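You operate a simulated robot arm through the tools that you are given. There is no shell and no other tool. Be economical: measure what you need, move in short steps, check, and stop when the job is done.

Carry out the task below with a simulated two-armed robot. There is one attempt and no reset: what you move stays moved.

TASK
Soak the yellow towel from the bench top in basin one at the heat on its tag.
Fine: set the mixer dial first, open tap one, shut it at the MID line, then put the towel in.

The check looks at the end state, three seconds after you hand in, the way a careful person would. Anything else that was tipped, shoved, dropped, spilled or broken makes it a failure. Flat cloth is picked up by pressing the open fingertips on it (5 to 10 N) and closing them slowly along it; thin cloth reads only 2 to 8 mm in the jaws.

THE ROBOT
Two 7-joint arms with fingered hands on one trunk, on a base that drives. Base frame: it is fixed to the floor where the robot stands at the start and does not move with it; the origin is under the middle of the robot, x ahead of it, y to its left, z up. Units: m, rad, N and s.
The left shoulder is at the start at [0.04, 0.146, 1.03], the right one opposite. With the tool pointing down near the work surface each hand reaches from about 0.26 to 0.7 m from the robot's upright axis, wherever it stands, measured 20 degrees to its own side. Places, roughly: basin one [0.9, -0.1, 0.7]; blue towel [1.25, 0.75, 1]; bucket tap [0.8, -1.3, 1]; filter valve [-0.1, -1.2, 0.9]; grey towel [1.25, 0.25, 1]; tap one [1.2, -0.1, 0.9]; tap two [1.2, -0.6, 0.9]; yellow towel [1, 0.5, 1]. Payload 4 kg a hand.
The TCP of each hand is the grasp point between the finger pads, 0.026 m short of the fingertips. In the tool frame z runs along the fingers and y along their closing line. Largest opening 0.148 m; the body of the gripper starts 0.073 m behind the TCP. The gripper is a hand of 3 fingers: y runs from the thumb to the fingers, the wrist lies at [0, 0, -0.224] in the tool frame, and closing takes about 1.5 s.
Orientation is that of the tool frame in the base frame, as [roll, pitch, yaw] about the fixed x, y, z axes, in that order (R = Rz(yaw) Ry(pitch) Rx(roll)). With the fingers straight down and closing along the base's y, the tool's x points along the base's -x, its y along +y and its z along -z.

THE INTERFACE
- The arms move only by the tool play_rows. It takes "left_plan", "right_plan" or both (then of equal length, played together; a hand with none holds still); each is a list that holds one entry, the list of rows, each a list of 6 numbers: the shift along the tool's x, y, z in mm, then the turn, a rotation vector about the tool's x, y, z in rad. In form: [[[dx, dy, dz, rx, ry, rz], ...]]. A call has 1 to 10 rows; each row is the pose to reach, as a shift and turn from the pose commanded when the call began, along the tool's axes at that moment. "left_claw" and "right_claw" are, for a hand that has rows, the finger opening in mm, from 0 to 148, set as the call begins (left out, the last holds). A row lasts 0.2 s, in which the tool goes at most 0.05 m and 0.15 rad; a call with a longer step from one row to the next is refused whole, and so is a gripper value outside its range. A pose out of reach is approached as far as the arm can. The call stops where the force on the tool passes 60 N (or 10 N more than at its start, if that is more) or the arm is blocked; 0.2 s more then pass. The fingers move at their own pace (about 0.108 m/s each) and stop on an object; they squeeze with about 23 N. The grip force told is the motor's: it shows also when the fingers shut on nothing. Time passes only in rows, and 0.2 s behind the last, so rows that repeat a pose let the fingers close. It gives the time, the measured TCP pose, the force on the tool (base axes), the opening and the grip force at its end, in the units of the frame above (readings bear some noise), with the torque about the TCP (base axes, N m) and any sound that the robot's microphone picked up.
- Cameras (640 x 400 px; columns grow to the right, rows downward): "scene" is now at [0.1116, -0.0096, 1.2574]; the picture's right is [-0.21, -0.98, 0.00], its down [-0.57, 0.12, -0.81] and it looks along [0.79, -0.17, -0.58] (base axes); focal length 269 px, centre (320, 200). "left" rides on the left gripper at [-0.068, -0.039, -0.09] in its tool frame; the picture's right is [0.50, -0.87, 0.00], its down [0.66, 0.38, -0.65] and it looks along [0.57, 0.33, 0.76] (tool axes); focal length 222 px, centre (320, 200). "right" rides on the right gripper at [0.068, -0.039, -0.09] in its tool frame; the picture's right is [0.50, 0.87, 0.00], its down [-0.66, 0.38, -0.65] and it looks along [-0.57, 0.33, 0.76] (tool axes); focal length 222 px, centre (320, 200). There is no depth. A picture from a camera that has moved, and an enlarged one, comes with that camera's place and axes in the base frame and with its lens. The place of the scene camera against the robot may be out by one fixed shift of up to 0.012 m in any direction.
- get_image(camera): a new picture of that camera. No time passes.
- slide_trunk(by): slides the trunk up (or, below 0, down) by that many m; the arms and the scene camera ride with it, the base frame stays. It gives what a move gives, with no picture.
- base_move(legs): drives the robot by 1 to 6 legs, each [ahead, left, turn to the left] in m, m and rad, along the robot's own axes; the way and the turn of a leg run together, so that a leg with both is an arc; at most 1.5 m and 3.142 rad a leg. The arms and the cameras ride along, it lands a little off, and it stops where it bumps. It gives what a move gives.
- hand_shape(shape, hand): the hand has 3 fingers and takes this shape, open, in about a second: jaw (thumb against the fingers, like two jaws); tri (thumb and two fingers); tip (a fingertip pinch); poke (one finger out to press); point (the index stretched); flat (the hand flat); cup (the hand cupped); fist (a fist). The gripper value then closes the fingers along that shape, each until it touches; the sizes above hold for jaw. It gives what a move gives, with no picture.
- aim_head(pan, tilt): turns the head with the scene camera to pan (to the left, within 1.501 rad either way) and tilt (down, from -0.506 to 1.204), counted from straight ahead of the robot. It gives what a move gives.
- zoom(camera, box): a new picture of the part [left, top, right, bottom] of that camera's present view, enlarged. No time passes.
- hand_in(): hands the job in; it is judged then, once.

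Work in short steps. Places have to be worked out from the pictures, the camera data and where the tool is seen: move nearer, look again, correct. Check each grasp and each placing, and mend what went wrong. You have 120 turns and 100 pictures in all, those below and enlarged ones among them. Open the grippers and draw the arms clear of the work before you hand the job in, unless the task says otherwise; then end with one line.

The tools are called after ">>>" by a JSON object that holds its "name" and its "arguments". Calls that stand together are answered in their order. play_rows: Moves the arms, as the interface text tells. Its arguments: {"type":"object","properties":{"left_plan":{"type":"array"},"left_claw":{"type":"number"},"right_plan":{"type":"array"},"right_claw":{"type":"number"}},"required":[]} The other tools are called the same way: slide_trunk (by) slides the trunk up or down; hand_shape (shape, hand) gives the hand a shape; base_move (legs) drives the base; aim_head (pan, tilt) turns the head that bears the scene camera; get_image (camera) takes a picture; zoom (camera, box) takes an enlarged picture of a part of a camera's view; hand_in () hands the job in.

At the start:

```text
t: 0.0
left_tool_pos: [0.4829, 0.1948, 0.8685]
left_orientation: [3.141, 0.0, 3.141]
left_force: [-0.1, 0.3, 0.7]
left_torque: [0.05, 0.0, 0.01]
left_width: 0.1478
left_grasp_force: 0.1
left_shape: jaw
right_tool_pos: [0.5141, -0.3364, 0.9606]
right_orientation: [3.141, 0.001, 3.14]
right_force: [-0.6, -1.0, -1.1]
right_torque: [-0.01, 0.01, 0.0]
right_width: 0.1481
right_grasp_force: 0.0
right_shape: jaw
trunk travel left (down, up): [-0.2, 0.306]
robot x, y, heading: [-0.0007, -0.0012, -0.003]
head pan, tilt: [-0.209, 0.623]
```

scene: 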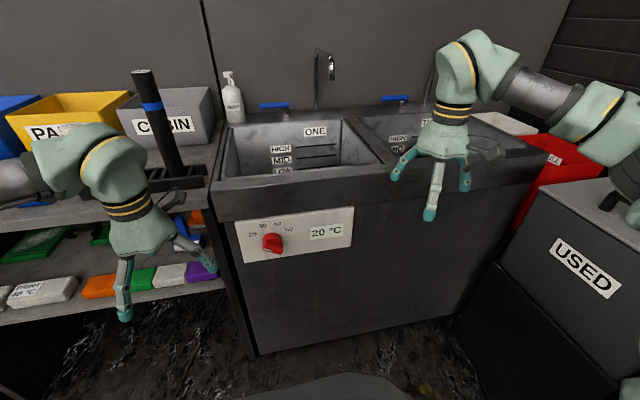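
right: 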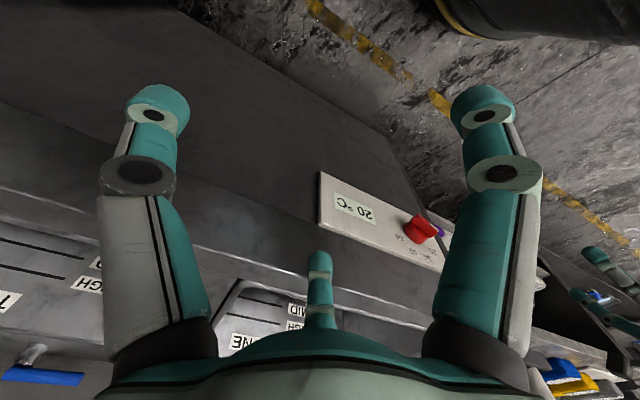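
left: 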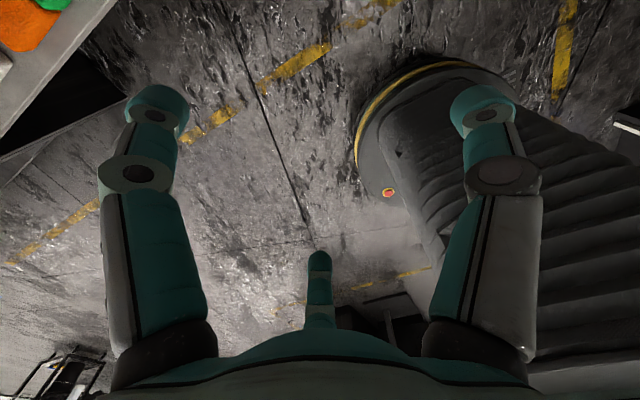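

The picture shows the basins, the mixer dial (red, 20–50 °C) and the shelf to the left. I turn the head left to find the yellow towel and its tag.

>>> {"name": "aim_head", "arguments": {"pan": 0.5, "tilt": 0.4}}

>>> {"name": "get_image", "arguments": {"camera": "scene"}}

>>> {"name": "zoom", "arguments": {"camera": "scene", "box": [200, 80, 520, 280]}}

```text
t: 1.1
left_tool_pos: [0.4836, 0.1961, 0.8671]
left_orientation: [3.141, 0.002, 3.141]
left_force: [-1.3, 0.4, 0.4]
left_torque: [-0.01, 0.0, -0.01]
left_width: 0.1479
left_grasp_force: 0.1
left_shape: jaw
right_tool_pos: [0.5143, -0.3372, 0.9596]
right_orientation: [-3.14, 0.001, -3.14]
right_force: [0.0, -0.2, -0.5]
right_torque: [-0.04, 0.01, 0.0]
right_width: 0.1477
right_grasp_force: 0.1
right_shape: jaw
trunk travel left (down, up): [-0.2, 0.306]
robot x, y, heading: [-0.0006, -0.0011, -0.001]
head pan, tilt: [0.499, 0.4]
```

```text
96 pictures are left
camera scene: at [0.1073, 0.0528, 1.2776], right [0.48, -0.88, 0.0], down [-0.34, -0.19, -0.92], along [0.81, 0.44, -0.39], focal length 269 px, centre (320, 200)
```

scene: 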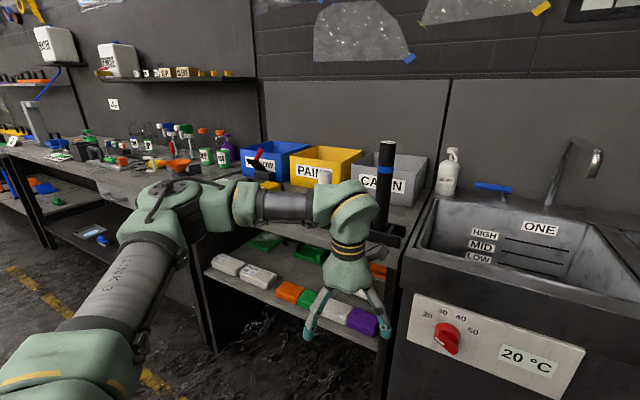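

```text
2.00 times, centred on (360, 180) of scene
camera zoom: at [0.1073, 0.0528, 1.2776], right [0.48, -0.88, 0.0], down [-0.34, -0.19, -0.92], along [0.81, 0.44, -0.39], focal length 538 px, centre (240, 240)
```

zoom: 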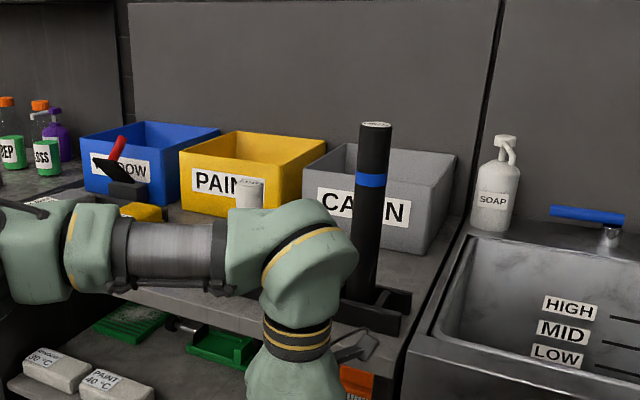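

The left arm hides the bench top. I raise the trunk to look over it.

>>> {"name": "slide_trunk", "arguments": {"by": 0.25}}

>>> {"name": "aim_head", "arguments": {"pan": 0.5, "tilt": 0.55}}

>>> {"name": "get_image", "arguments": {"camera": "scene"}}

```text
t: 3.6
left_tool_pos: [0.4843, 0.1947, 1.1182]
left_orientation: [3.141, 0.0, 3.141]
left_force: [-0.3, -0.2, -0.7]
left_torque: [0.02, 0.0, -0.03]
left_width: 0.1478
left_grasp_force: 0.1
left_shape: jaw
right_tool_pos: [0.5143, -0.3365, 1.2102]
right_orientation: [-3.14, 0.001, -3.141]
right_force: [0.1, -0.1, 0.1]
right_torque: [0.02, 0.01, -0.02]
right_width: 0.1479
right_grasp_force: 0.0
right_shape: jaw
trunk travel left (down, up): [-0.45, 0.056]
robot x, y, heading: [-0.0014, -0.0003, -0.003]
head pan, tilt: [0.499, 0.4]
```

```text
t: 4.3
left_tool_pos: [0.4844, 0.1941, 1.1185]
left_orientation: [-3.141, -0.002, -3.14]
left_force: [0.4, 0.6, 0.4]
left_torque: [-0.02, -0.02, -0.03]
left_width: 0.1481
left_grasp_force: 0.1
left_shape: jaw
right_tool_pos: [0.5147, -0.3376, 1.209]
right_orientation: [3.141, 0.0, -3.141]
right_force: [0.2, 0.3, 0.7]
right_torque: [0.0, -0.03, -0.01]
right_width: 0.1477
right_grasp_force: 0.0
right_shape: jaw
trunk travel left (down, up): [-0.45, 0.056]
robot x, y, heading: [-0.0014, -0.002, 0.003]
head pan, tilt: [0.499, 0.55]
```

```text
94 pictures are left
camera scene: at [0.1049, 0.0515, 1.5138], right [0.48, -0.88, 0.0], down [-0.46, -0.25, -0.85], along [0.75, 0.41, -0.52], focal length 269 px, centre (320, 200)
```

scene: 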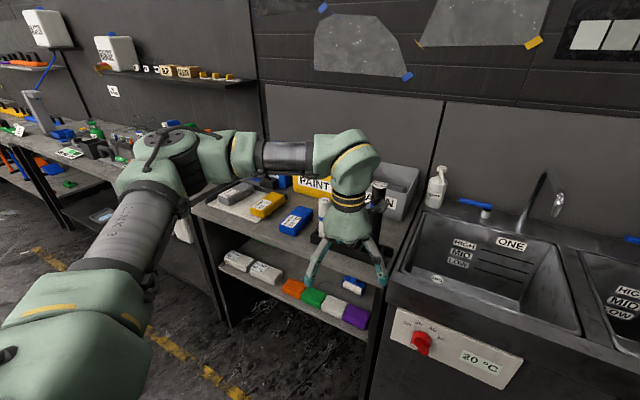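

>>> {"name": "zoom", "arguments": {"camera": "scene", "box": [200, 160, 328, 240]}}

>>> {"name": "zoom", "arguments": {"camera": "scene", "box": [380, 150, 604, 290]}}

>>> {"name": "zoom", "arguments": {"camera": "scene", "box": [380, 290, 540, 390]}}

```text
5.00 times, centred on (264, 200) of scene
camera zoom: at [0.1049, 0.0515, 1.5138], right [0.48, -0.88, 0.0], down [-0.46, -0.25, -0.85], along [0.75, 0.41, -0.52], focal length 1345 px, centre (600, 200)
```

zoom: 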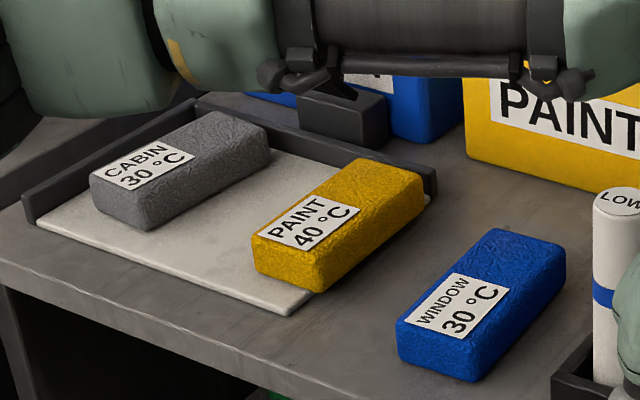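

```text
2.86 times, centred on (492, 220) of scene
camera zoom: at [0.1049, 0.0515, 1.5138], right [0.48, -0.88, 0.0], down [-0.46, -0.25, -0.85], along [0.75, 0.41, -0.52], focal length 769 px, centre (-171, 143)
```

zoom: 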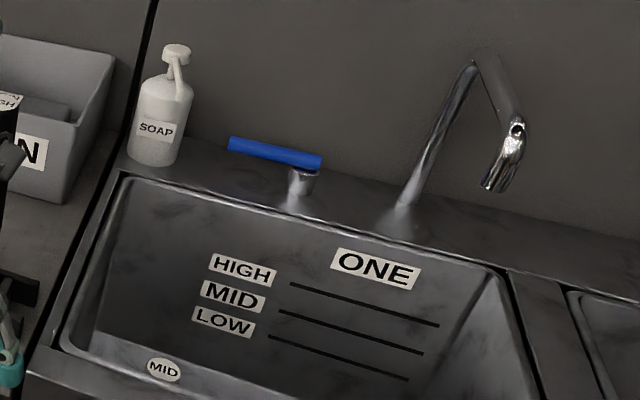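

```text
4.00 times, centred on (460, 340) of scene
camera zoom: at [0.1049, 0.0515, 1.5138], right [0.48, -0.88, 0.0], down [-0.46, -0.25, -0.85], along [0.75, 0.41, -0.52], focal length 1076 px, centre (-240, -360)
```

zoom: 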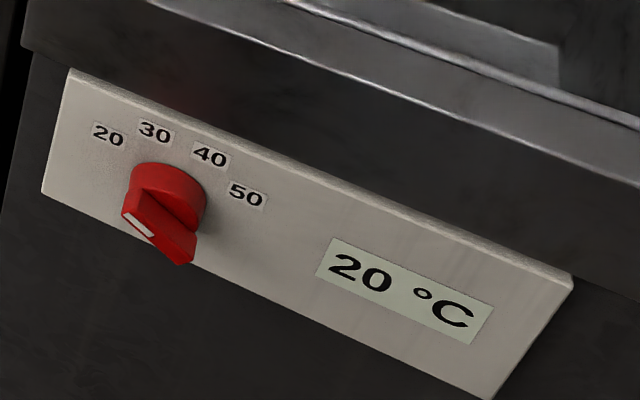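

The tag on the yellow towel reads PAINT 40 °C, and the dial currently shows 20 °C. By triangulation the knob is at about (0.63, 0.008, 0.75). I lower the trunk and take a closer look at the dial.

>>> {"name": "slide_trunk", "arguments": {"by": -0.33}}

>>> {"name": "aim_head", "arguments": {"pan": 0.0, "tilt": 0.6}}

>>> {"name": "get_image", "arguments": {"camera": "scene"}}

>>> {"name": "zoom", "arguments": {"camera": "scene", "box": [240, 190, 432, 310]}}

```text
t: 7.6
left_tool_pos: [0.4829, 0.1942, 0.7878]
left_orientation: [3.141, 0.0, -3.141]
left_force: [0.5, -0.9, 0.9]
left_torque: [0.01, 0.0, 0.02]
left_width: 0.1479
left_grasp_force: 0.1
left_shape: jaw
right_tool_pos: [0.514, -0.3367, 0.8786]
right_orientation: [3.141, 0.0, 3.141]
right_force: [0.1, -0.4, -0.6]
right_torque: [0.03, -0.04, 0.01]
right_width: 0.1478
right_grasp_force: 0.0
right_shape: jaw
trunk travel left (down, up): [-0.12, 0.386]
robot x, y, heading: [0.0002, 0.003, 0.001]
head pan, tilt: [0.499, 0.55]
```

```text
t: 8.5
left_tool_pos: [0.4838, 0.1951, 0.7876]
left_orientation: [3.141, 0.0, 3.141]
left_force: [0.2, -0.1, -0.3]
left_torque: [0.03, -0.01, -0.02]
left_width: 0.148
left_grasp_force: 0.1
left_shape: jaw
right_tool_pos: [0.5143, -0.3366, 0.8783]
right_orientation: [-3.14, 0.0, -3.141]
right_force: [-0.9, -0.5, -0.7]
right_torque: [-0.01, 0.0, -0.01]
right_width: 0.1481
right_grasp_force: 0.1
right_shape: jaw
trunk travel left (down, up): [-0.12, 0.386]
robot x, y, heading: [0.0031, 0.0028, -0.001]
head pan, tilt: [0.0, 0.6]
```

```text
90 pictures are left
camera scene: at [0.1142, 0.0087, 1.1786], right [0.0, -1.0, 0.0], down [-0.57, 0.0, -0.82], along [0.82, 0.0, -0.57], focal length 269 px, centre (320, 200)
```

scene: 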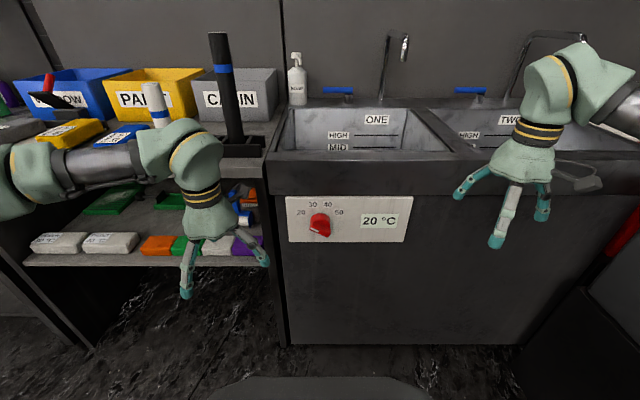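

```text
3.33 times, centred on (336, 250) of scene
camera zoom: at [0.1142, 0.0087, 1.1786], right [0.0, -1.0, 0.0], down [-0.57, 0.0, -0.82], along [0.82, 0.0, -0.57], focal length 897 px, centre (267, 33)
```

zoom: 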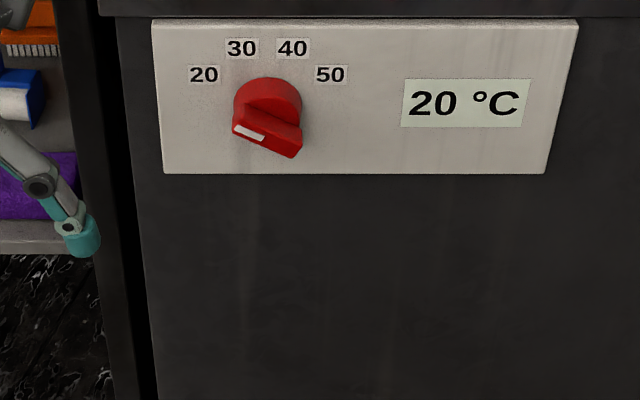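

The bar points at 20, about 60° left of vertical. The marks sit about 40° apart, so 40 needs roughly 80° clockwise. I back off 0.15 m to give the right arm room for a forward-pointing hand, then pitch the hand forward.

>>> {"name": "base_move", "arguments": {"legs": [[-0.15, 0, 0]]}}

>>> {"name": "play_rows", "arguments": {"right_plan": [[[-13, 0, 0, 0, -0.14, 0], [-26, 0, 0, 0, -0.28, 0], [-39, 0, 0, 0, -0.42, 0], [-52, 0, 0, 0, -0.56, 0], [-65, 0, 0, 0, -0.7, 0], [-78, 0, 0, 0, -0.84, 0], [-90, 0, 0, 0, -0.98, 0], [-100, 0, 0, 0, -1.12, 0], [-110, 0, 0, 0, -1.26, 0], [-115, 0, 0, 0, -1.4, 0]]], "right_claw": 70}}

```text
t: 9.9
left_tool_pos: [0.3339, 0.1955, 0.789]
left_orientation: [3.141, 0.0, 3.141]
left_force: [-0.2, -0.2, -0.3]
left_torque: [0.01, 0.0, 0.04]
left_width: 0.148
left_grasp_force: 0.1
left_shape: jaw
right_tool_pos: [0.3636, -0.3364, 0.8796]
right_orientation: [3.141, 0.002, 3.139]
right_force: [-0.2, 0.3, 0.6]
right_torque: [-0.04, -0.04, -0.01]
right_width: 0.1478
right_grasp_force: 0.0
right_shape: jaw
trunk travel left (down, up): [-0.12, 0.386]
robot x, y, heading: [-0.1526, -0.0007, -0.003]
head pan, tilt: [0.0, 0.6]
```

```text
t: 12.1
left_tool_pos: [0.3352, 0.1955, 0.7873]
left_orientation: [3.141, -0.001, 3.141]
left_force: [-0.1, 0.5, -0.3]
left_torque: [0.02, 0.01, 0.03]
left_width: 0.148
left_grasp_force: 0.2
left_shape: jaw
right_tool_pos: [0.4682, -0.3615, 0.8861]
right_orientation: [3.14, 1.188, 3.14]
right_force: [-0.4, 0.1, 0.2]
right_torque: [-0.01, -0.01, -0.01]
right_width: 0.0703
right_grasp_force: 0.1
right_shape: jaw
right hand out of reach, approached as far as the arm can: row 9, 10
trunk travel left (down, up): [-0.12, 0.386]
robot x, y, heading: [-0.1494, -0.0005, -0.001]
head pan, tilt: [0.0, 0.6]
```

The hand has pitched to 68° and the arm hit its limit there. I move it towards the knob while keeping clear of the panel (x ≈ 0.5).

>>> {"name": "play_rows", "arguments": {"right_plan": [[[9, 37, 7, 0, 0, 0], [18, 74, 14, 0, 0, 0], [27, 111, 21, 0, 0, 0], [36, 148, 28, 0, 0, 0], [45, 185, 35, 0, 0, 0], [54, 222, 41, 0, 0, 0], [63, 259, 48, 0, 0, 0], [72, 296, 55, 0, 0, 0], [81, 333, 62, 0, 0, 0], [91, 370, 69, 0, 0, 0]]]}}

>>> {"name": "get_image", "arguments": {"camera": "scene"}}

```text
t: 14.3
left_tool_pos: [0.3337, 0.1955, 0.7873]
left_orientation: [-3.14, 0.0, 3.141]
left_force: [0.0, 0.1, 0.0]
left_torque: [0.0, 0.0, 0.01]
left_width: 0.1479
left_grasp_force: 0.0
left_shape: jaw
right_tool_pos: [0.5493, 0.0357, 0.8367]
right_orientation: [-3.09, 1.131, -3.097]
right_force: [0.0, 0.3, -0.3]
right_torque: [0.02, 0.0, -0.03]
right_width: 0.0699
right_grasp_force: 0.0
right_shape: jaw
right hand out of reach, approached as far as the arm can: row 1, 2, 3, 4, 5, 6, 7, 8, 9, 10
trunk travel left (down, up): [-0.12, 0.386]
robot x, y, heading: [-0.1503, -0.0003, -0.002]
head pan, tilt: [0.0, 0.6]
```

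```text
88 pictures are left
camera scene: at [-0.035, 0.0099, 1.1786], right [0.0, -1.0, 0.0], down [-0.57, 0.0, -0.82], along [0.82, 0.0, -0.57], focal length 269 px, centre (320, 200)
```

scene: 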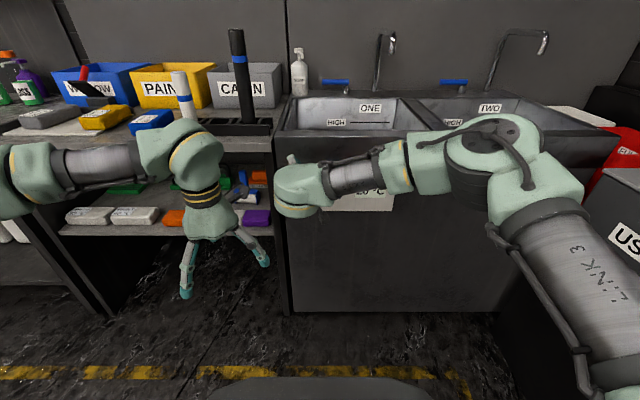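

The forearm crosses the body, and this limits the pitch. I shift the base left and back so the knob lies in front of the right shoulder, and lower the trunk a bit.

>>> {"name": "base_move", "arguments": {"legs": [[-0.08, 0, 0], [0, 0.22, 0]]}}

>>> {"name": "slide_trunk", "arguments": {"by": -0.08}}

>>> {"name": "play_rows", "arguments": {"right_plan": [[[0, -30, 5, 0, 0, 0], [0, -60, 10, 0, 0, 0], [0, -90, 15, 0, 0, 0], [0, -120, 20, 0, 0, 0], [0, -150, 25, 0, 0, 0], [0, -180, 30, 0, 0, 0], [0, -200, 40, 0, 0, 0], [0, -210, 50, 0, 0, 0], [0, -220, 60, 0, 0, 0], [0, -220, 60, 0, 0, 0]]]}}

>>> {"name": "get_image", "arguments": {"camera": "scene"}}

```text
t: 16.6
left_tool_pos: [0.2538, 0.4108, 0.7873]
left_orientation: [-3.138, 0.0, 3.138]
left_force: [-0.7, 0.1, -0.7]
left_torque: [0.02, 0.01, -0.02]
left_width: 0.1477
left_grasp_force: 0.1
left_shape: jaw
right_tool_pos: [0.4682, 0.2515, 0.8366]
right_orientation: [-3.086, 1.132, -3.101]
right_force: [-0.4, 0.0, -0.1]
right_torque: [-0.01, -0.02, -0.05]
right_width: 0.0699
right_grasp_force: 0.1
right_shape: jaw
trunk travel left (down, up): [-0.12, 0.386]
robot x, y, heading: [-0.2311, 0.2202, -0.003]
head pan, tilt: [0.0, 0.6]
```

```text
t: 17.8
left_tool_pos: [0.2542, 0.4107, 0.7071]
left_orientation: [3.141, 0.0, 3.137]
left_force: [0.1, 0.0, -0.1]
left_torque: [0.03, 0.0, -0.02]
left_width: 0.1479
left_grasp_force: 0.0
left_shape: jaw
right_tool_pos: [0.468, 0.2503, 0.7578]
right_orientation: [-3.091, 1.13, -3.102]
right_force: [-0.6, -0.5, 0.0]
right_torque: [-0.01, 0.0, 0.01]
right_width: 0.07
right_grasp_force: 0.1
right_shape: jaw
trunk travel left (down, up): [-0.04, 0.466]
robot x, y, heading: [-0.2325, 0.2176, -0.009]
head pan, tilt: [0.0, 0.6]
```

```text
t: 20.0
left_tool_pos: [0.2529, 0.4105, 0.7079]
left_orientation: [-3.141, 0.0, 3.135]
left_force: [-0.7, -0.4, 0.0]
left_torque: [0.02, 0.0, 0.0]
left_width: 0.1479
left_grasp_force: 0.0
left_shape: jaw
right_tool_pos: [0.5246, 0.0279, 0.7407]
right_orientation: [-3.09, 1.125, -3.102]
right_force: [0.2, 0.9, 0.1]
right_torque: [-0.02, 0.0, -0.01]
right_width: 0.07
right_grasp_force: 0.0
right_shape: jaw
right hand out of reach, approached as far as the arm can: row 2, 3, 4, 5, 6, 7, 8, 9, 10
trunk travel left (down, up): [-0.04, 0.466]
robot x, y, heading: [-0.2315, 0.2201, -0.008]
head pan, tilt: [0.0, 0.6]
```

```text
87 pictures are left
camera scene: at [-0.1166, 0.2265, 1.0981], right [-0.01, -1.0, 0.0], down [-0.57, 0.0, -0.82], along [0.82, 0.0, -0.57], focal length 269 px, centre (320, 200)
```

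scene: 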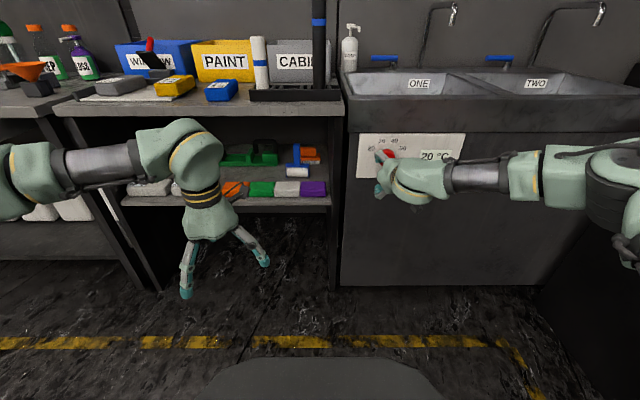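

The IK still saturates at about 65° of pitch. I turn the hand -60° about its own axis, as the bar needs anyway, and see whether more pitch becomes reachable.

>>> {"name": "play_rows", "arguments": {"right_plan": [[[-6, 0, -3, 0, 0, -0.12], [-12, 0, -6, 0, 0, -0.24], [-18, 0, -9, 0, 0, -0.36], [-24, 0, -12, 0, 0, -0.48], [-30, 0, -15, 0, 0, -0.6], [-36, 0, -18, 0, 0, -0.72], [-42, 0, -20, 0, 0, -0.84], [-48, 0, -20, 0, 0, -0.95], [-54, 0, -20, 0, 0, -1.05], [-60, 0, -20, 0, 0, -1.05]]]}}

>>> {"name": "get_image", "arguments": {"camera": "scene"}}

>>> {"name": "get_image", "arguments": {"camera": "right"}}

```text
t: 22.2
left_tool_pos: [0.2526, 0.4104, 0.7069]
left_orientation: [3.141, 0.002, 3.136]
left_force: [1.2, -0.3, -0.3]
left_torque: [0.05, -0.02, 0.02]
left_width: 0.1479
left_grasp_force: 0.0
left_shape: jaw
right_tool_pos: [0.532, 0.0296, 0.802]
right_orientation: [-2.061, 0.446, -1.814]
right_force: [-0.2, 0.0, -0.1]
right_torque: [0.04, 0.03, 0.0]
right_width: 0.07
right_grasp_force: 0.0
right_shape: jaw
trunk travel left (down, up): [-0.04, 0.466]
robot x, y, heading: [-0.2323, 0.2195, -0.004]
head pan, tilt: [0.0, 0.6]
```

```text
86 pictures are left
camera scene: at [-0.1165, 0.2265, 1.098], right [-0.01, -1.0, 0.0], down [-0.57, 0.0, -0.82], along [0.82, 0.0, -0.57], focal length 269 px, centre (320, 200)
```

scene: 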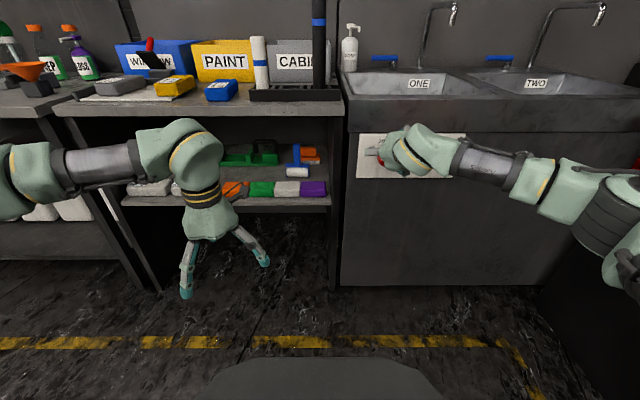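

```text
85 pictures are left
camera right: at [0.4495, -0.0454, 0.8438], right [-0.43, -0.02, -0.9], down [-0.59, 0.77, 0.26], along [0.69, 0.64, -0.34], focal length 222 px, centre (320, 200)
```

right: 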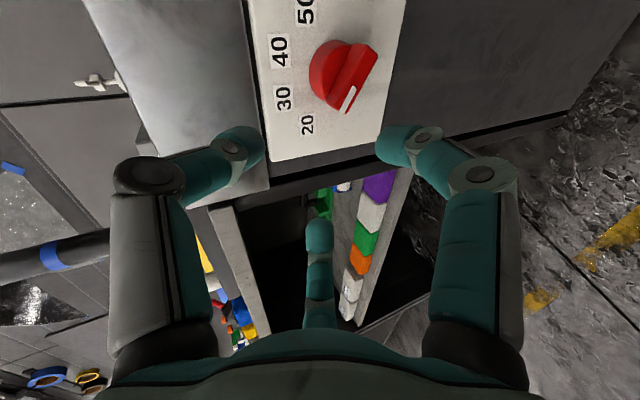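

The turn was reached exactly, with the tool still 25° below horizontal. I level it now (turn about base -y) and drop to the knob height.

>>> {"name": "play_rows", "arguments": {"right_plan": [[[8, 4, 3, 0.096, -0.053, 0.002], [16, 9, 7, 0.193, -0.106, 0.003], [24, 13, 11, 0.289, -0.159, 0.005], [33, 18, 15, 0.385, -0.212, 0.007], [33, 18, 15, 0.385, -0.212, 0.007]]]}}

>>> {"name": "get_image", "arguments": {"camera": "right"}}

```text
t: 23.4
left_tool_pos: [0.2533, 0.4113, 0.7062]
left_orientation: [-3.141, -0.001, 3.137]
left_force: [-0.4, 0.7, 0.1]
left_torque: [-0.01, -0.01, -0.03]
left_width: 0.1478
left_grasp_force: 0.1
left_shape: jaw
right_tool_pos: [0.5314, 0.028, 0.7989]
right_orientation: [-2.001, 0.459, -1.788]
right_force: [0.2, 1.0, -0.5]
right_torque: [0.02, 0.03, -0.02]
right_width: 0.0697
right_grasp_force: 0.1
right_shape: jaw
right hand out of reach, approached as far as the arm can: row 1, 2, 3, 4, 5
trunk travel left (down, up): [-0.04, 0.466]
robot x, y, heading: [-0.2294, 0.2168, -0.008]
head pan, tilt: [0.0, 0.6]
```

```text
84 pictures are left
camera right: at [0.4474, -0.048, 0.8351], right [-0.38, -0.02, -0.93], down [-0.6, 0.77, 0.23], along [0.71, 0.64, -0.3], focal length 222 px, centre (320, 200)
```

right: 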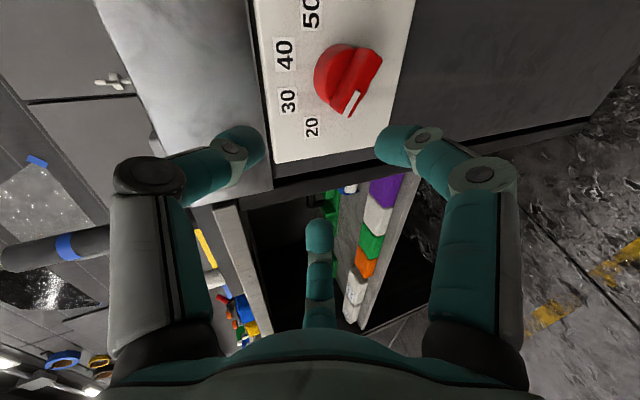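

The limit looks like forearm roll, because the elbow is out sideways. I back the base another 0.13 m so the arm must stretch forward, then level the hand.

>>> {"name": "base_move", "arguments": {"legs": [[-0.13, 0, 0]]}}

>>> {"name": "play_rows", "arguments": {"right_plan": [[[0, 0, 20, 0, 0, 0], [0, 0, 40, 0, 0, 0], [0, 0, 60, 0, 0, 0], [0, 0, 80, 0, 0, 0], [0, 0, 100, 0, 0, 0], [0, 0, 110, 0, 0, 0]]]}}

>>> {"name": "get_image", "arguments": {"camera": "scene"}}

```text
t: 24.7
left_tool_pos: [0.1207, 0.4105, 0.7067]
left_orientation: [3.14, 0.002, 3.136]
left_force: [-0.5, -0.4, 0.7]
left_torque: [0.0, 0.02, 0.0]
left_width: 0.1478
left_grasp_force: 0.2
left_shape: jaw
right_tool_pos: [0.3974, 0.0285, 0.8004]
right_orientation: [-1.999, 0.458, -1.79]
right_force: [0.0, 0.5, -0.3]
right_torque: [0.05, 0.02, 0.03]
right_width: 0.0701
right_grasp_force: 0.0
right_shape: jaw
trunk travel left (down, up): [-0.04, 0.466]
robot x, y, heading: [-0.3645, 0.2184, -0.004]
head pan, tilt: [0.0, 0.6]
```

```text
t: 26.1
left_tool_pos: [0.1215, 0.4109, 0.7074]
left_orientation: [3.141, 0.002, 3.136]
left_force: [0.3, -0.1, 0.7]
left_torque: [-0.03, 0.02, 0.02]
left_width: 0.148
left_grasp_force: 0.1
left_shape: jaw
right_tool_pos: [0.5008, 0.0241, 0.7558]
right_orientation: [-2.002, 0.458, -1.79]
right_force: [-0.3, 0.1, -0.9]
right_torque: [-0.02, -0.02, -0.04]
right_width: 0.0699
right_grasp_force: 0.1
right_shape: jaw
trunk travel left (down, up): [-0.04, 0.466]
robot x, y, heading: [-0.3629, 0.2166, -0.006]
head pan, tilt: [0.0, 0.6]
```

```text
83 pictures are left
camera scene: at [-0.2484, 0.2271, 1.098], right [-0.01, -1.0, 0.0], down [-0.57, 0.0, -0.82], along [0.82, -0.01, -0.57], focal length 269 px, centre (320, 200)
```

scene: 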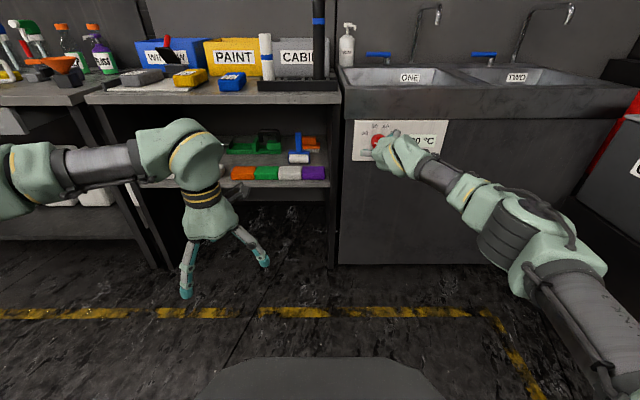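

The arm is now stretched forward and reaches exactly. I level the tool again and align it with the knob axis.

>>> {"name": "play_rows", "arguments": {"right_plan": [[[1, -5, 5, 0.112, -0.062, 0.002], [3, -10, 10, 0.224, -0.123, 0.004], [5, -19, 20, 0.336, -0.185, 0.006], [5, -19, 31, 0.336, -0.185, 0.006], [5, -19, 31, 0.336, -0.185, 0.006]]]}}

>>> {"name": "get_image", "arguments": {"camera": "right"}}

>>> {"name": "zoom", "arguments": {"camera": "scene", "box": [330, 100, 458, 180]}}

```text
t: 27.3
left_tool_pos: [0.1234, 0.4114, 0.7064]
left_orientation: [3.141, -0.002, 3.136]
left_force: [0.4, -0.1, -0.1]
left_torque: [0.04, 0.02, 0.02]
left_width: 0.1479
left_grasp_force: 0.1
left_shape: jaw
right_tool_pos: [0.5282, 0.0384, 0.7656]
right_orientation: [-1.812, 0.623, -1.636]
right_force: [0.4, 0.3, -0.5]
right_torque: [-0.01, 0.03, 0.0]
right_width: 0.0698
right_grasp_force: 0.1
right_shape: jaw
right hand out of reach, approached as far as the arm can: row 1, 2, 3, 4, 5
trunk travel left (down, up): [-0.04, 0.466]
robot x, y, heading: [-0.3639, 0.2166, -0.008]
head pan, tilt: [0.0, 0.6]
```

```text
82 pictures are left
camera right: at [0.4446, -0.0453, 0.7747], right [-0.2, 0.1, -0.97], down [-0.68, 0.7, 0.21], along [0.71, 0.7, -0.08], focal length 222 px, centre (320, 200)
```

right: 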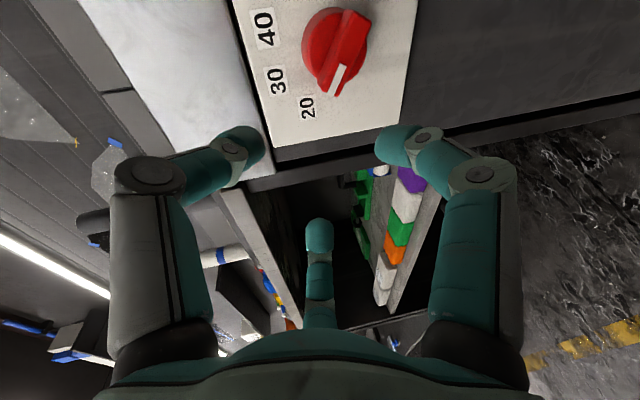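

```text
5.00 times, centred on (394, 140) of scene
camera zoom: at [-0.2473, 0.227, 1.0978], right [-0.01, -1.0, 0.0], down [-0.57, 0.0, -0.82], along [0.82, 0.0, -0.57], focal length 1345 px, centre (-50, 500)
```

zoom: 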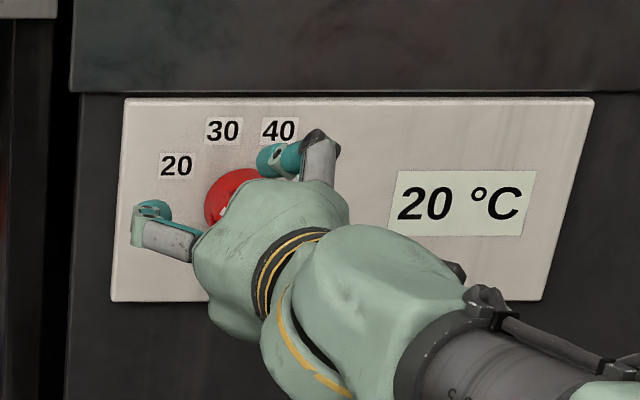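

From several views the knob front lies near (0.635, 0.005, 0.722), with the tool now only ~11° from level. The jaw shape has its two fingers about 80 mm apart, wider than the bar, so I try the "tip" pinch.

>>> {"name": "hand_shape", "arguments": {"shape": "tip", "hand": "right"}}

>>> {"name": "get_image", "arguments": {"camera": "right"}}

```text
t: 28.2
left_tool_pos: [0.1204, 0.4121, 0.7062]
left_orientation: [3.141, -0.001, 3.136]
left_force: [-0.2, 0.0, -0.1]
left_torque: [0.01, 0.0, 0.02]
left_width: 0.1478
left_grasp_force: 0.1
left_shape: jaw
right_tool_pos: [0.5271, 0.0397, 0.7667]
right_orientation: [-1.811, 0.62, -1.638]
right_force: [0.3, -0.3, -0.2]
right_torque: [-0.03, 0.04, 0.03]
right_width: 0.1479
right_grasp_force: 0.0
right_shape: tip
trunk travel left (down, up): [-0.04, 0.466]
robot x, y, heading: [-0.3642, 0.2231, -0.002]
head pan, tilt: [0.0, 0.6]
```

```text
80 pictures are left
camera right: at [0.4435, -0.0449, 0.7762], right [-0.2, 0.09, -0.97], down [-0.68, 0.7, 0.21], along [0.71, 0.7, -0.08], focal length 222 px, centre (320, 200)
```

right: 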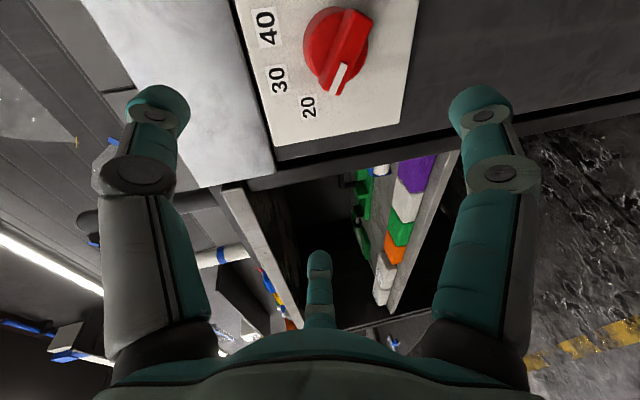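

Here I close the tip shape in free air to 40 mm to see which digits meet.

>>> {"name": "play_rows", "arguments": {"right_plan": [[[0, 0, 0, 0, 0, 0], [0, 0, 0, 0, 0, 0], [0, 0, 0, 0, 0, 0], [0, 0, 0, 0, 0, 0], [0, 0, 0, 0, 0, 0], [0, 0, 0, 0, 0, 0]]], "right_claw": 40}}

>>> {"name": "get_image", "arguments": {"camera": "right"}}

```text
t: 29.6
left_tool_pos: [0.1215, 0.41, 0.7066]
left_orientation: [3.141, -0.001, 3.136]
left_force: [0.3, 0.1, -0.6]
left_torque: [0.01, -0.02, -0.02]
left_width: 0.1478
left_grasp_force: 0.0
left_shape: jaw
right_tool_pos: [0.5284, 0.0381, 0.7674]
right_orientation: [-1.811, 0.621, -1.637]
right_force: [-0.7, -0.2, 0.0]
right_torque: [0.03, -0.02, 0.02]
right_width: 0.0404
right_grasp_force: 0.0
right_shape: tip
trunk travel left (down, up): [-0.04, 0.466]
robot x, y, heading: [-0.3648, 0.2165, -0.007]
head pan, tilt: [0.0, 0.6]
```

```text
79 pictures are left
camera right: at [0.4438, -0.0453, 0.7759], right [-0.2, 0.1, -0.97], down [-0.68, 0.7, 0.21], along [0.71, 0.7, -0.07], focal length 222 px, centre (320, 200)
```

right: 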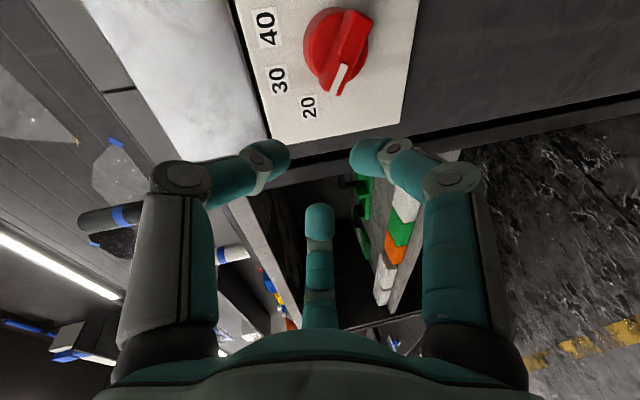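

All three digits converge, with the fingers at about ±27 mm at 40 mm opening, so they will grip the bar. I open to 60 mm and bring the hand in line with the knob, still 10 cm out.

>>> {"name": "play_rows", "arguments": {"right_plan": [[[18, 5, 2, 0, 0, 0], [36, 10, 4, 0, 0, 0], [53, 16, 6, 0, 0, 0], [53, 16, 6, 0, 0, 0]]], "right_claw": 60}}

>>> {"name": "get_image", "arguments": {"camera": "right"}}

>>> {"name": "zoom", "arguments": {"camera": "scene", "box": [330, 100, 458, 180]}}

```text
t: 30.6
left_tool_pos: [0.1209, 0.4104, 0.707]
left_orientation: [-3.141, -0.001, 3.136]
left_force: [0.2, 0.3, -0.1]
left_torque: [-0.02, -0.01, 0.03]
left_width: 0.1478
left_grasp_force: 0.0
left_shape: jaw
right_tool_pos: [0.5273, 0.0025, 0.7206]
right_orientation: [-1.811, 0.621, -1.636]
right_force: [-0.4, -0.9, 0.8]
right_torque: [-0.02, -0.02, 0.03]
right_width: 0.0596
right_grasp_force: 0.0
right_shape: tip
trunk travel left (down, up): [-0.04, 0.466]
robot x, y, heading: [-0.36, 0.2192, -0.003]
head pan, tilt: [0.0, 0.6]
```

```text
78 pictures are left
camera right: at [0.4427, -0.0802, 0.7311], right [-0.2, 0.1, -0.97], down [-0.68, 0.7, 0.21], along [0.71, 0.7, -0.07], focal length 222 px, centre (320, 200)
```

right: 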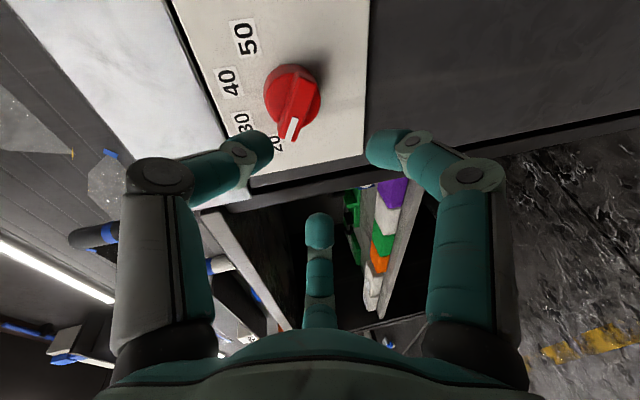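

```text
5.00 times, centred on (394, 140) of scene
camera zoom: at [-0.2486, 0.2271, 1.0981], right [-0.01, -1.0, 0.0], down [-0.57, 0.0, -0.82], along [0.82, 0.0, -0.57], focal length 1345 px, centre (-50, 500)
```

zoom: 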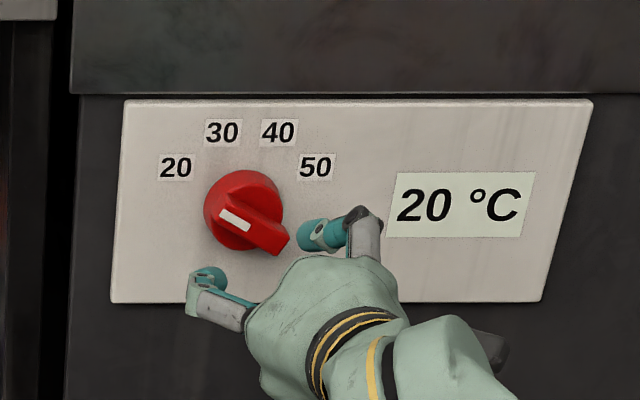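

By parallax the bar front centre is at about (0.637, 0.000, 0.716). I advance so the fingertips go about 10 mm past the bar front.

>>> {"name": "play_rows", "arguments": {"right_plan": [[[0, -6, 25, 0, 0, 0], [-1, -12, 50, 0, 0, 0], [-2, -18, 75, 0, 0, 0], [-2, -22, 92, 0, 0, 0], [-2, -22, 92, 0, 0, 0]]]}}

>>> {"name": "get_image", "arguments": {"camera": "right"}}

>>> {"name": "zoom", "arguments": {"camera": "scene", "box": [330, 100, 458, 180]}}

```text
t: 31.8
left_tool_pos: [0.1216, 0.4104, 0.7064]
left_orientation: [-3.141, 0.0, 3.137]
left_force: [0.7, -0.6, -0.6]
left_torque: [-0.01, 0.01, 0.04]
left_width: 0.1475
left_grasp_force: 0.0
left_shape: jaw
right_tool_pos: [0.5329, -0.0047, 0.7419]
right_orientation: [-1.81, 0.621, -1.639]
right_force: [0.5, 0.1, 0.9]
right_torque: [-0.03, 0.0, 0.01]
right_width: 0.0599
right_grasp_force: 0.0
right_shape: tip
right hand out of reach, approached as far as the arm can: row 1, 2, 3, 4, 5
trunk travel left (down, up): [-0.04, 0.466]
robot x, y, heading: [-0.3647, 0.2205, 0.0]
head pan, tilt: [0.0, 0.6]
```

```text
76 pictures are left
camera right: at [0.4484, -0.0871, 0.7507], right [-0.2, 0.1, -0.97], down [-0.68, 0.7, 0.21], along [0.71, 0.7, -0.08], focal length 222 px, centre (320, 200)
```

right: 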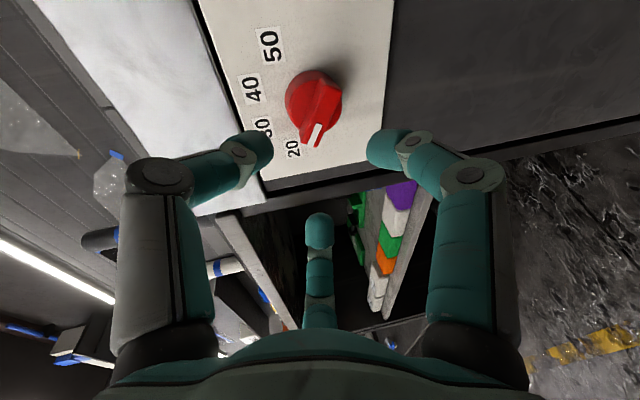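

```text
5.00 times, centred on (394, 140) of scene
camera zoom: at [-0.2481, 0.227, 1.098], right [-0.01, -1.0, 0.0], down [-0.57, 0.0, -0.82], along [0.82, 0.0, -0.57], focal length 1345 px, centre (-50, 500)
```

zoom: 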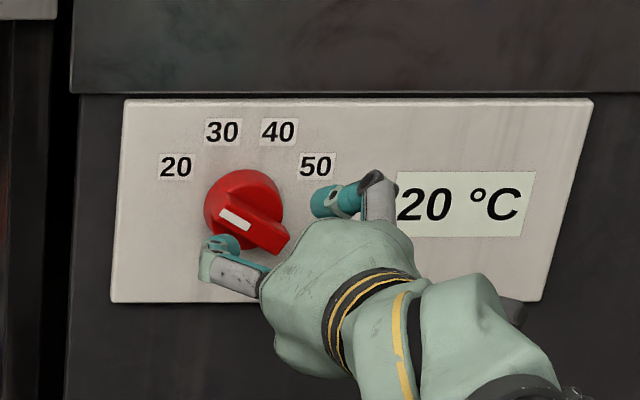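

The arm is at full stretch, so I drive the base 0.06 m forward, keeping this posture, and then correct the height.

>>> {"name": "base_move", "arguments": {"legs": [[0.06, 0, 0]]}}

>>> {"name": "play_rows", "arguments": {"right_plan": [[[6, 8, 4, 0, 0, 0], [11, 16, 4, 0, 0, 0], [11, 16, 4, 0, 0, 0]]]}}

>>> {"name": "get_image", "arguments": {"camera": "right"}}

>>> {"name": "zoom", "arguments": {"camera": "scene", "box": [330, 100, 490, 200]}}

```text
t: 32.8
left_tool_pos: [0.1826, 0.4101, 0.7067]
left_orientation: [3.141, -0.001, 3.135]
left_force: [0.3, -0.4, -0.8]
left_torque: [0.0, 0.03, 0.03]
left_width: 0.1478
left_grasp_force: 0.0
left_shape: jaw
right_tool_pos: [0.5911, -0.0036, 0.7406]
right_orientation: [-1.814, 0.621, -1.639]
right_force: [-0.6, 0.1, 0.3]
right_torque: [-0.02, -0.05, -0.04]
right_width: 0.0597
right_grasp_force: 0.1
right_shape: tip
trunk travel left (down, up): [-0.04, 0.466]
robot x, y, heading: [-0.305, 0.217, -0.007]
head pan, tilt: [0.0, 0.6]
```

```text
t: 33.6
left_tool_pos: [0.1809, 0.4108, 0.7072]
left_orientation: [3.14, 0.0, 3.135]
left_force: [-1.1, 0.1, 0.1]
left_torque: [0.03, -0.01, 0.01]
left_width: 0.1478
left_grasp_force: 0.1
left_shape: jaw
right_tool_pos: [0.5914, -0.0032, 0.7209]
right_orientation: [-1.812, 0.623, -1.639]
right_force: [0.2, 0.7, -0.3]
right_torque: [-0.01, -0.04, 0.0]
right_width: 0.0599
right_grasp_force: 0.1
right_shape: tip
right hand out of reach, approached as far as the arm can: row 1
trunk travel left (down, up): [-0.04, 0.466]
robot x, y, heading: [-0.3026, 0.2189, -0.0]
head pan, tilt: [0.0, 0.6]
```

```text
74 pictures are left
camera right: at [0.5071, -0.0876, 0.7303], right [-0.2, 0.1, -0.97], down [-0.68, 0.7, 0.21], along [0.71, 0.7, -0.07], focal length 222 px, centre (320, 200)
```

right: 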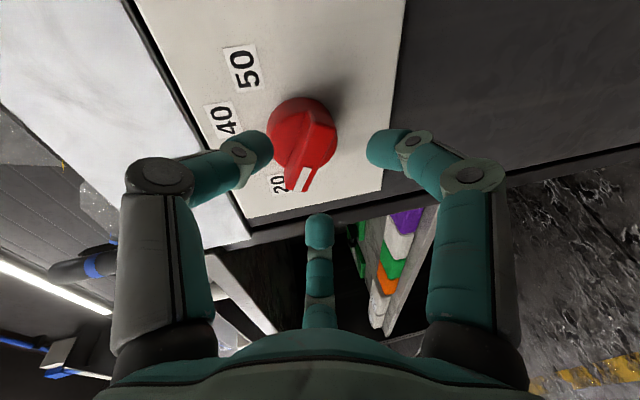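

```text
4.00 times, centred on (410, 150) of scene
camera zoom: at [-0.1892, 0.2267, 1.0981], right [-0.01, -1.0, 0.0], down [-0.57, 0.0, -0.82], along [0.82, -0.01, -0.57], focal length 1076 px, centre (-40, 400)
```

zoom: 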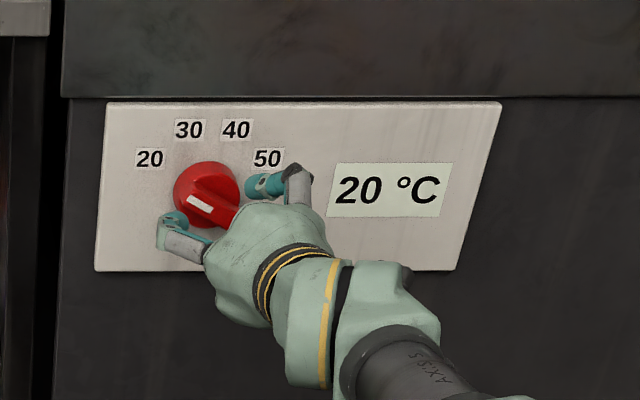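

The bar sits between the thumb and the two fingers, with the tips still about 20 mm short. I drive 0.035 m more to envelop it.

>>> {"name": "base_move", "arguments": {"legs": [[0.035, 0, 0]]}}

>>> {"name": "get_image", "arguments": {"camera": "right"}}

```text
t: 34.4
left_tool_pos: [0.2166, 0.4102, 0.7064]
left_orientation: [3.141, -0.004, 3.135]
left_force: [0.8, 0.4, -1.0]
left_torque: [-0.02, 0.01, 0.0]
left_width: 0.1481
left_grasp_force: 0.1
left_shape: jaw
right_tool_pos: [0.6273, -0.0039, 0.7203]
right_orientation: [-1.814, 0.62, -1.639]
right_force: [0.8, 0.1, -0.7]
right_torque: [0.05, -0.03, 0.0]
right_width: 0.06
right_grasp_force: 0.1
right_shape: tip
trunk travel left (down, up): [-0.04, 0.466]
robot x, y, heading: [-0.265, 0.2156, -0.006]
head pan, tilt: [0.0, 0.6]
```

```text
72 pictures are left
camera right: at [0.5433, -0.0875, 0.729], right [-0.2, 0.1, -0.97], down [-0.68, 0.7, 0.21], along [0.71, 0.7, -0.08], focal length 222 px, centre (320, 200)
```

right: 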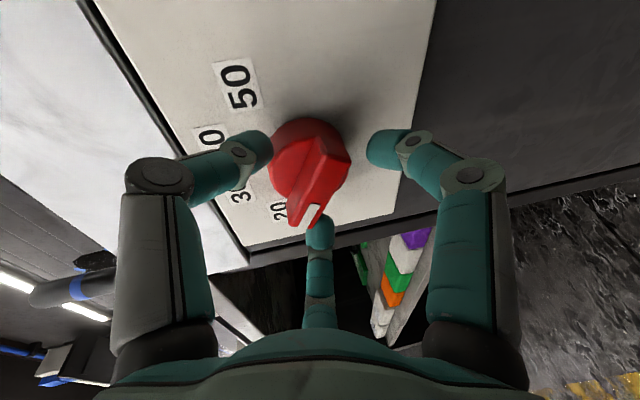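

The bar is between thumb and fingers. I rotate 0.12 rad more to match it and close partway.

>>> {"name": "play_rows", "arguments": {"right_plan": [[[0, 0, 0, 0, 0, -0.06], [0, 0, 0, 0, 0, -0.12], [0, 0, 0, 0, 0, -0.12], [0, 0, 0, 0, 0, -0.12], [0, 0, 0, 0, 0, -0.12]]], "right_claw": 30}}

>>> {"name": "get_image", "arguments": {"camera": "right"}}

```text
t: 35.6
left_tool_pos: [0.2159, 0.4094, 0.7064]
left_orientation: [3.14, 0.0, 3.136]
left_force: [-0.1, 0.7, 0.3]
left_torque: [0.0, 0.02, -0.03]
left_width: 0.1478
left_grasp_force: 0.0
left_shape: jaw
right_tool_pos: [0.6254, -0.0059, 0.7188]
right_orientation: [-1.793, 0.506, -1.606]
right_force: [-9.1, -4.8, -4.7]
right_torque: [0.21, -0.68, -0.53]
right_width: 0.0319
right_grasp_force: 22.6
right_shape: tip
trunk travel left (down, up): [-0.04, 0.466]
robot x, y, heading: [-0.268, 0.2171, -0.005]
head pan, tilt: [0.0, 0.6]
```

```text
71 pictures are left
camera right: at [0.5435, -0.0895, 0.7385], right [-0.19, -0.02, -0.98], down [-0.7, 0.71, 0.12], along [0.69, 0.71, -0.15], focal length 222 px, centre (320, 200)
```

right: 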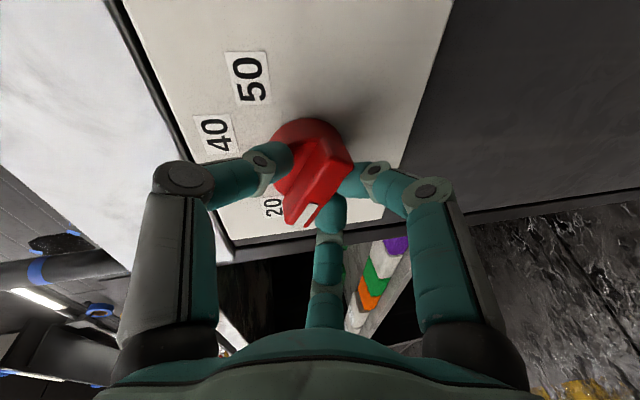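

The bar is gripped (32 mm, 22.6 N). I now turn clockwise about the tool axis in small steps, watching forces.

>>> {"name": "play_rows", "arguments": {"right_plan": [[[0, 0, 0, 0, 0, 0.1], [0, 0, 0, 0, 0, 0.2], [0, 0, 0, 0, 0, 0.3], [0, 0, 0, 0, 0, 0.4], [0, 0, 0, 0, 0, 0.5]]], "right_claw": 20}}

>>> {"name": "zoom", "arguments": {"camera": "scene", "box": [330, 100, 490, 200]}}

```text
t: 36.8
left_tool_pos: [0.2175, 0.4113, 0.7061]
left_orientation: [-3.141, 0.0, 3.136]
left_force: [0.4, 0.1, 0.4]
left_torque: [-0.03, 0.01, 0.0]
left_width: 0.1479
left_grasp_force: 0.0
left_shape: jaw
right_tool_pos: [0.627, -0.0022, 0.7211]
right_orientation: [-1.932, 0.987, -1.799]
right_force: [-6.5, 2.8, -6.0]
right_torque: [-0.02, -0.31, -0.3]
right_width: 0.0301
right_grasp_force: 22.9
right_shape: tip
trunk travel left (down, up): [-0.04, 0.466]
robot x, y, heading: [-0.2729, 0.2172, -0.012]
head pan, tilt: [0.0, 0.6]
```

```text
4.00 times, centred on (410, 150) of scene
camera zoom: at [-0.1538, 0.2268, 1.098], right [-0.01, -1.0, 0.0], down [-0.57, 0.0, -0.82], along [0.82, 0.0, -0.57], focal length 1076 px, centre (-40, 400)
```

zoom: 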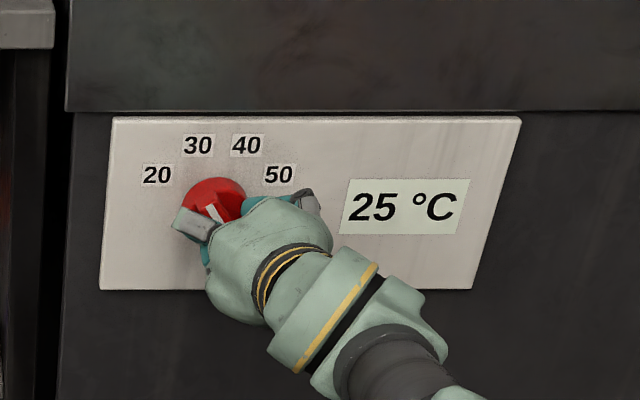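

The display reads 25 °C and the knob follows. I continue another 0.8 rad.

>>> {"name": "play_rows", "arguments": {"right_plan": [[[0, 0, 0, 0, 0, 0.1], [0, 0, 0, 0, 0, 0.2], [0, 0, 0, 0, 0, 0.3], [0, 0, 0, 0, 0, 0.4], [0, 0, 0, 0, 0, 0.5], [0, 0, 0, 0, 0, 0.6], [0, 0, 0, 0, 0, 0.7], [0, 0, 0, 0, 0, 0.8]]]}}

>>> {"name": "zoom", "arguments": {"camera": "scene", "box": [330, 100, 490, 200]}}

```text
t: 38.6
left_tool_pos: [0.2165, 0.4099, 0.7061]
left_orientation: [-3.138, -0.001, 3.136]
left_force: [0.1, 0.1, 0.3]
left_torque: [0.01, -0.02, 0.02]
left_width: 0.1481
left_grasp_force: 0.0
left_shape: jaw
right_tool_pos: [0.627, 0.0, 0.7221]
right_orientation: [2.253, 1.259, 2.307]
right_force: [-3.2, 15.3, -5.6]
right_torque: [-0.04, 0.06, 0.22]
right_width: 0.026
right_grasp_force: 22.7
right_shape: tip
trunk travel left (down, up): [-0.04, 0.466]
robot x, y, heading: [-0.2673, 0.2195, -0.008]
head pan, tilt: [0.0, 0.6]
```

```text
4.00 times, centred on (410, 150) of scene
camera zoom: at [-0.1536, 0.2281, 1.098], right [-0.01, -1.0, 0.0], down [-0.57, 0.0, -0.82], along [0.82, -0.01, -0.57], focal length 1076 px, centre (-40, 400)
```

zoom: 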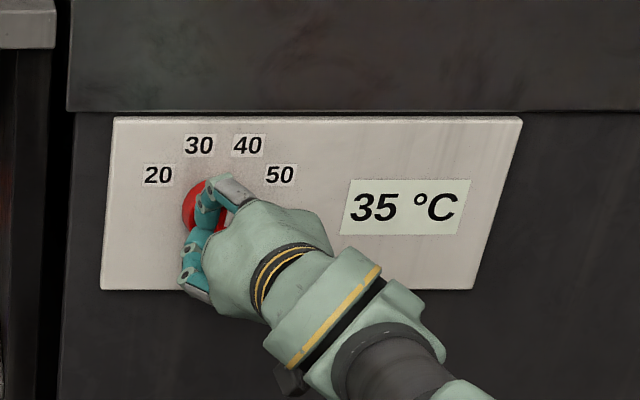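

35 °C now; 0.7–0.8 rad gave 10 °C. I turn 0.37 rad more.

>>> {"name": "play_rows", "arguments": {"right_plan": [[[0, 0, 0, 0, 0, 0.1], [0, 0, 0, 0, 0, 0.2], [0, 0, 0, 0, 0, 0.3], [0, 0, 0, 0, 0, 0.37], [0, 0, 0, 0, 0, 0.37]]]}}

>>> {"name": "zoom", "arguments": {"camera": "scene", "box": [330, 100, 490, 200]}}

```text
t: 39.8
left_tool_pos: [0.2164, 0.4115, 0.706]
left_orientation: [-3.14, -0.001, 3.136]
left_force: [-0.1, 0.0, -0.1]
left_torque: [-0.03, 0.03, 0.06]
left_width: 0.1476
left_grasp_force: 0.0
left_shape: jaw
right_tool_pos: [0.6261, -0.0007, 0.7226]
right_orientation: [1.9, 0.931, 1.916]
right_force: [0.5, 19.0, -0.4]
right_torque: [0.0, -0.06, 0.3]
right_width: 0.0255
right_grasp_force: 22.5
right_shape: tip
trunk travel left (down, up): [-0.04, 0.466]
robot x, y, heading: [-0.2684, 0.216, -0.008]
head pan, tilt: [0.0, 0.6]
```

```text
4.00 times, centred on (410, 150) of scene
camera zoom: at [-0.1539, 0.2285, 1.098], right [-0.01, -1.0, 0.0], down [-0.57, 0.0, -0.82], along [0.82, -0.01, -0.57], focal length 1076 px, centre (-40, 400)
```

zoom: 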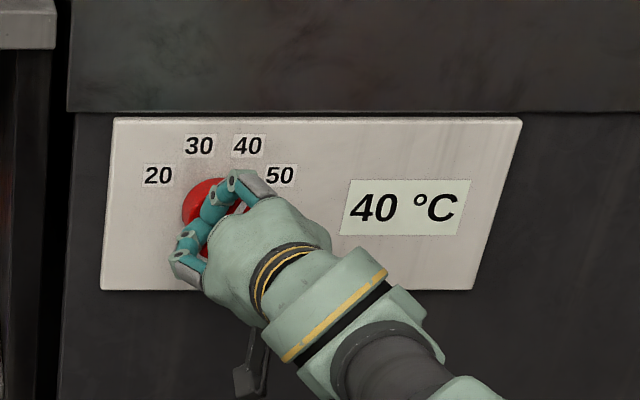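

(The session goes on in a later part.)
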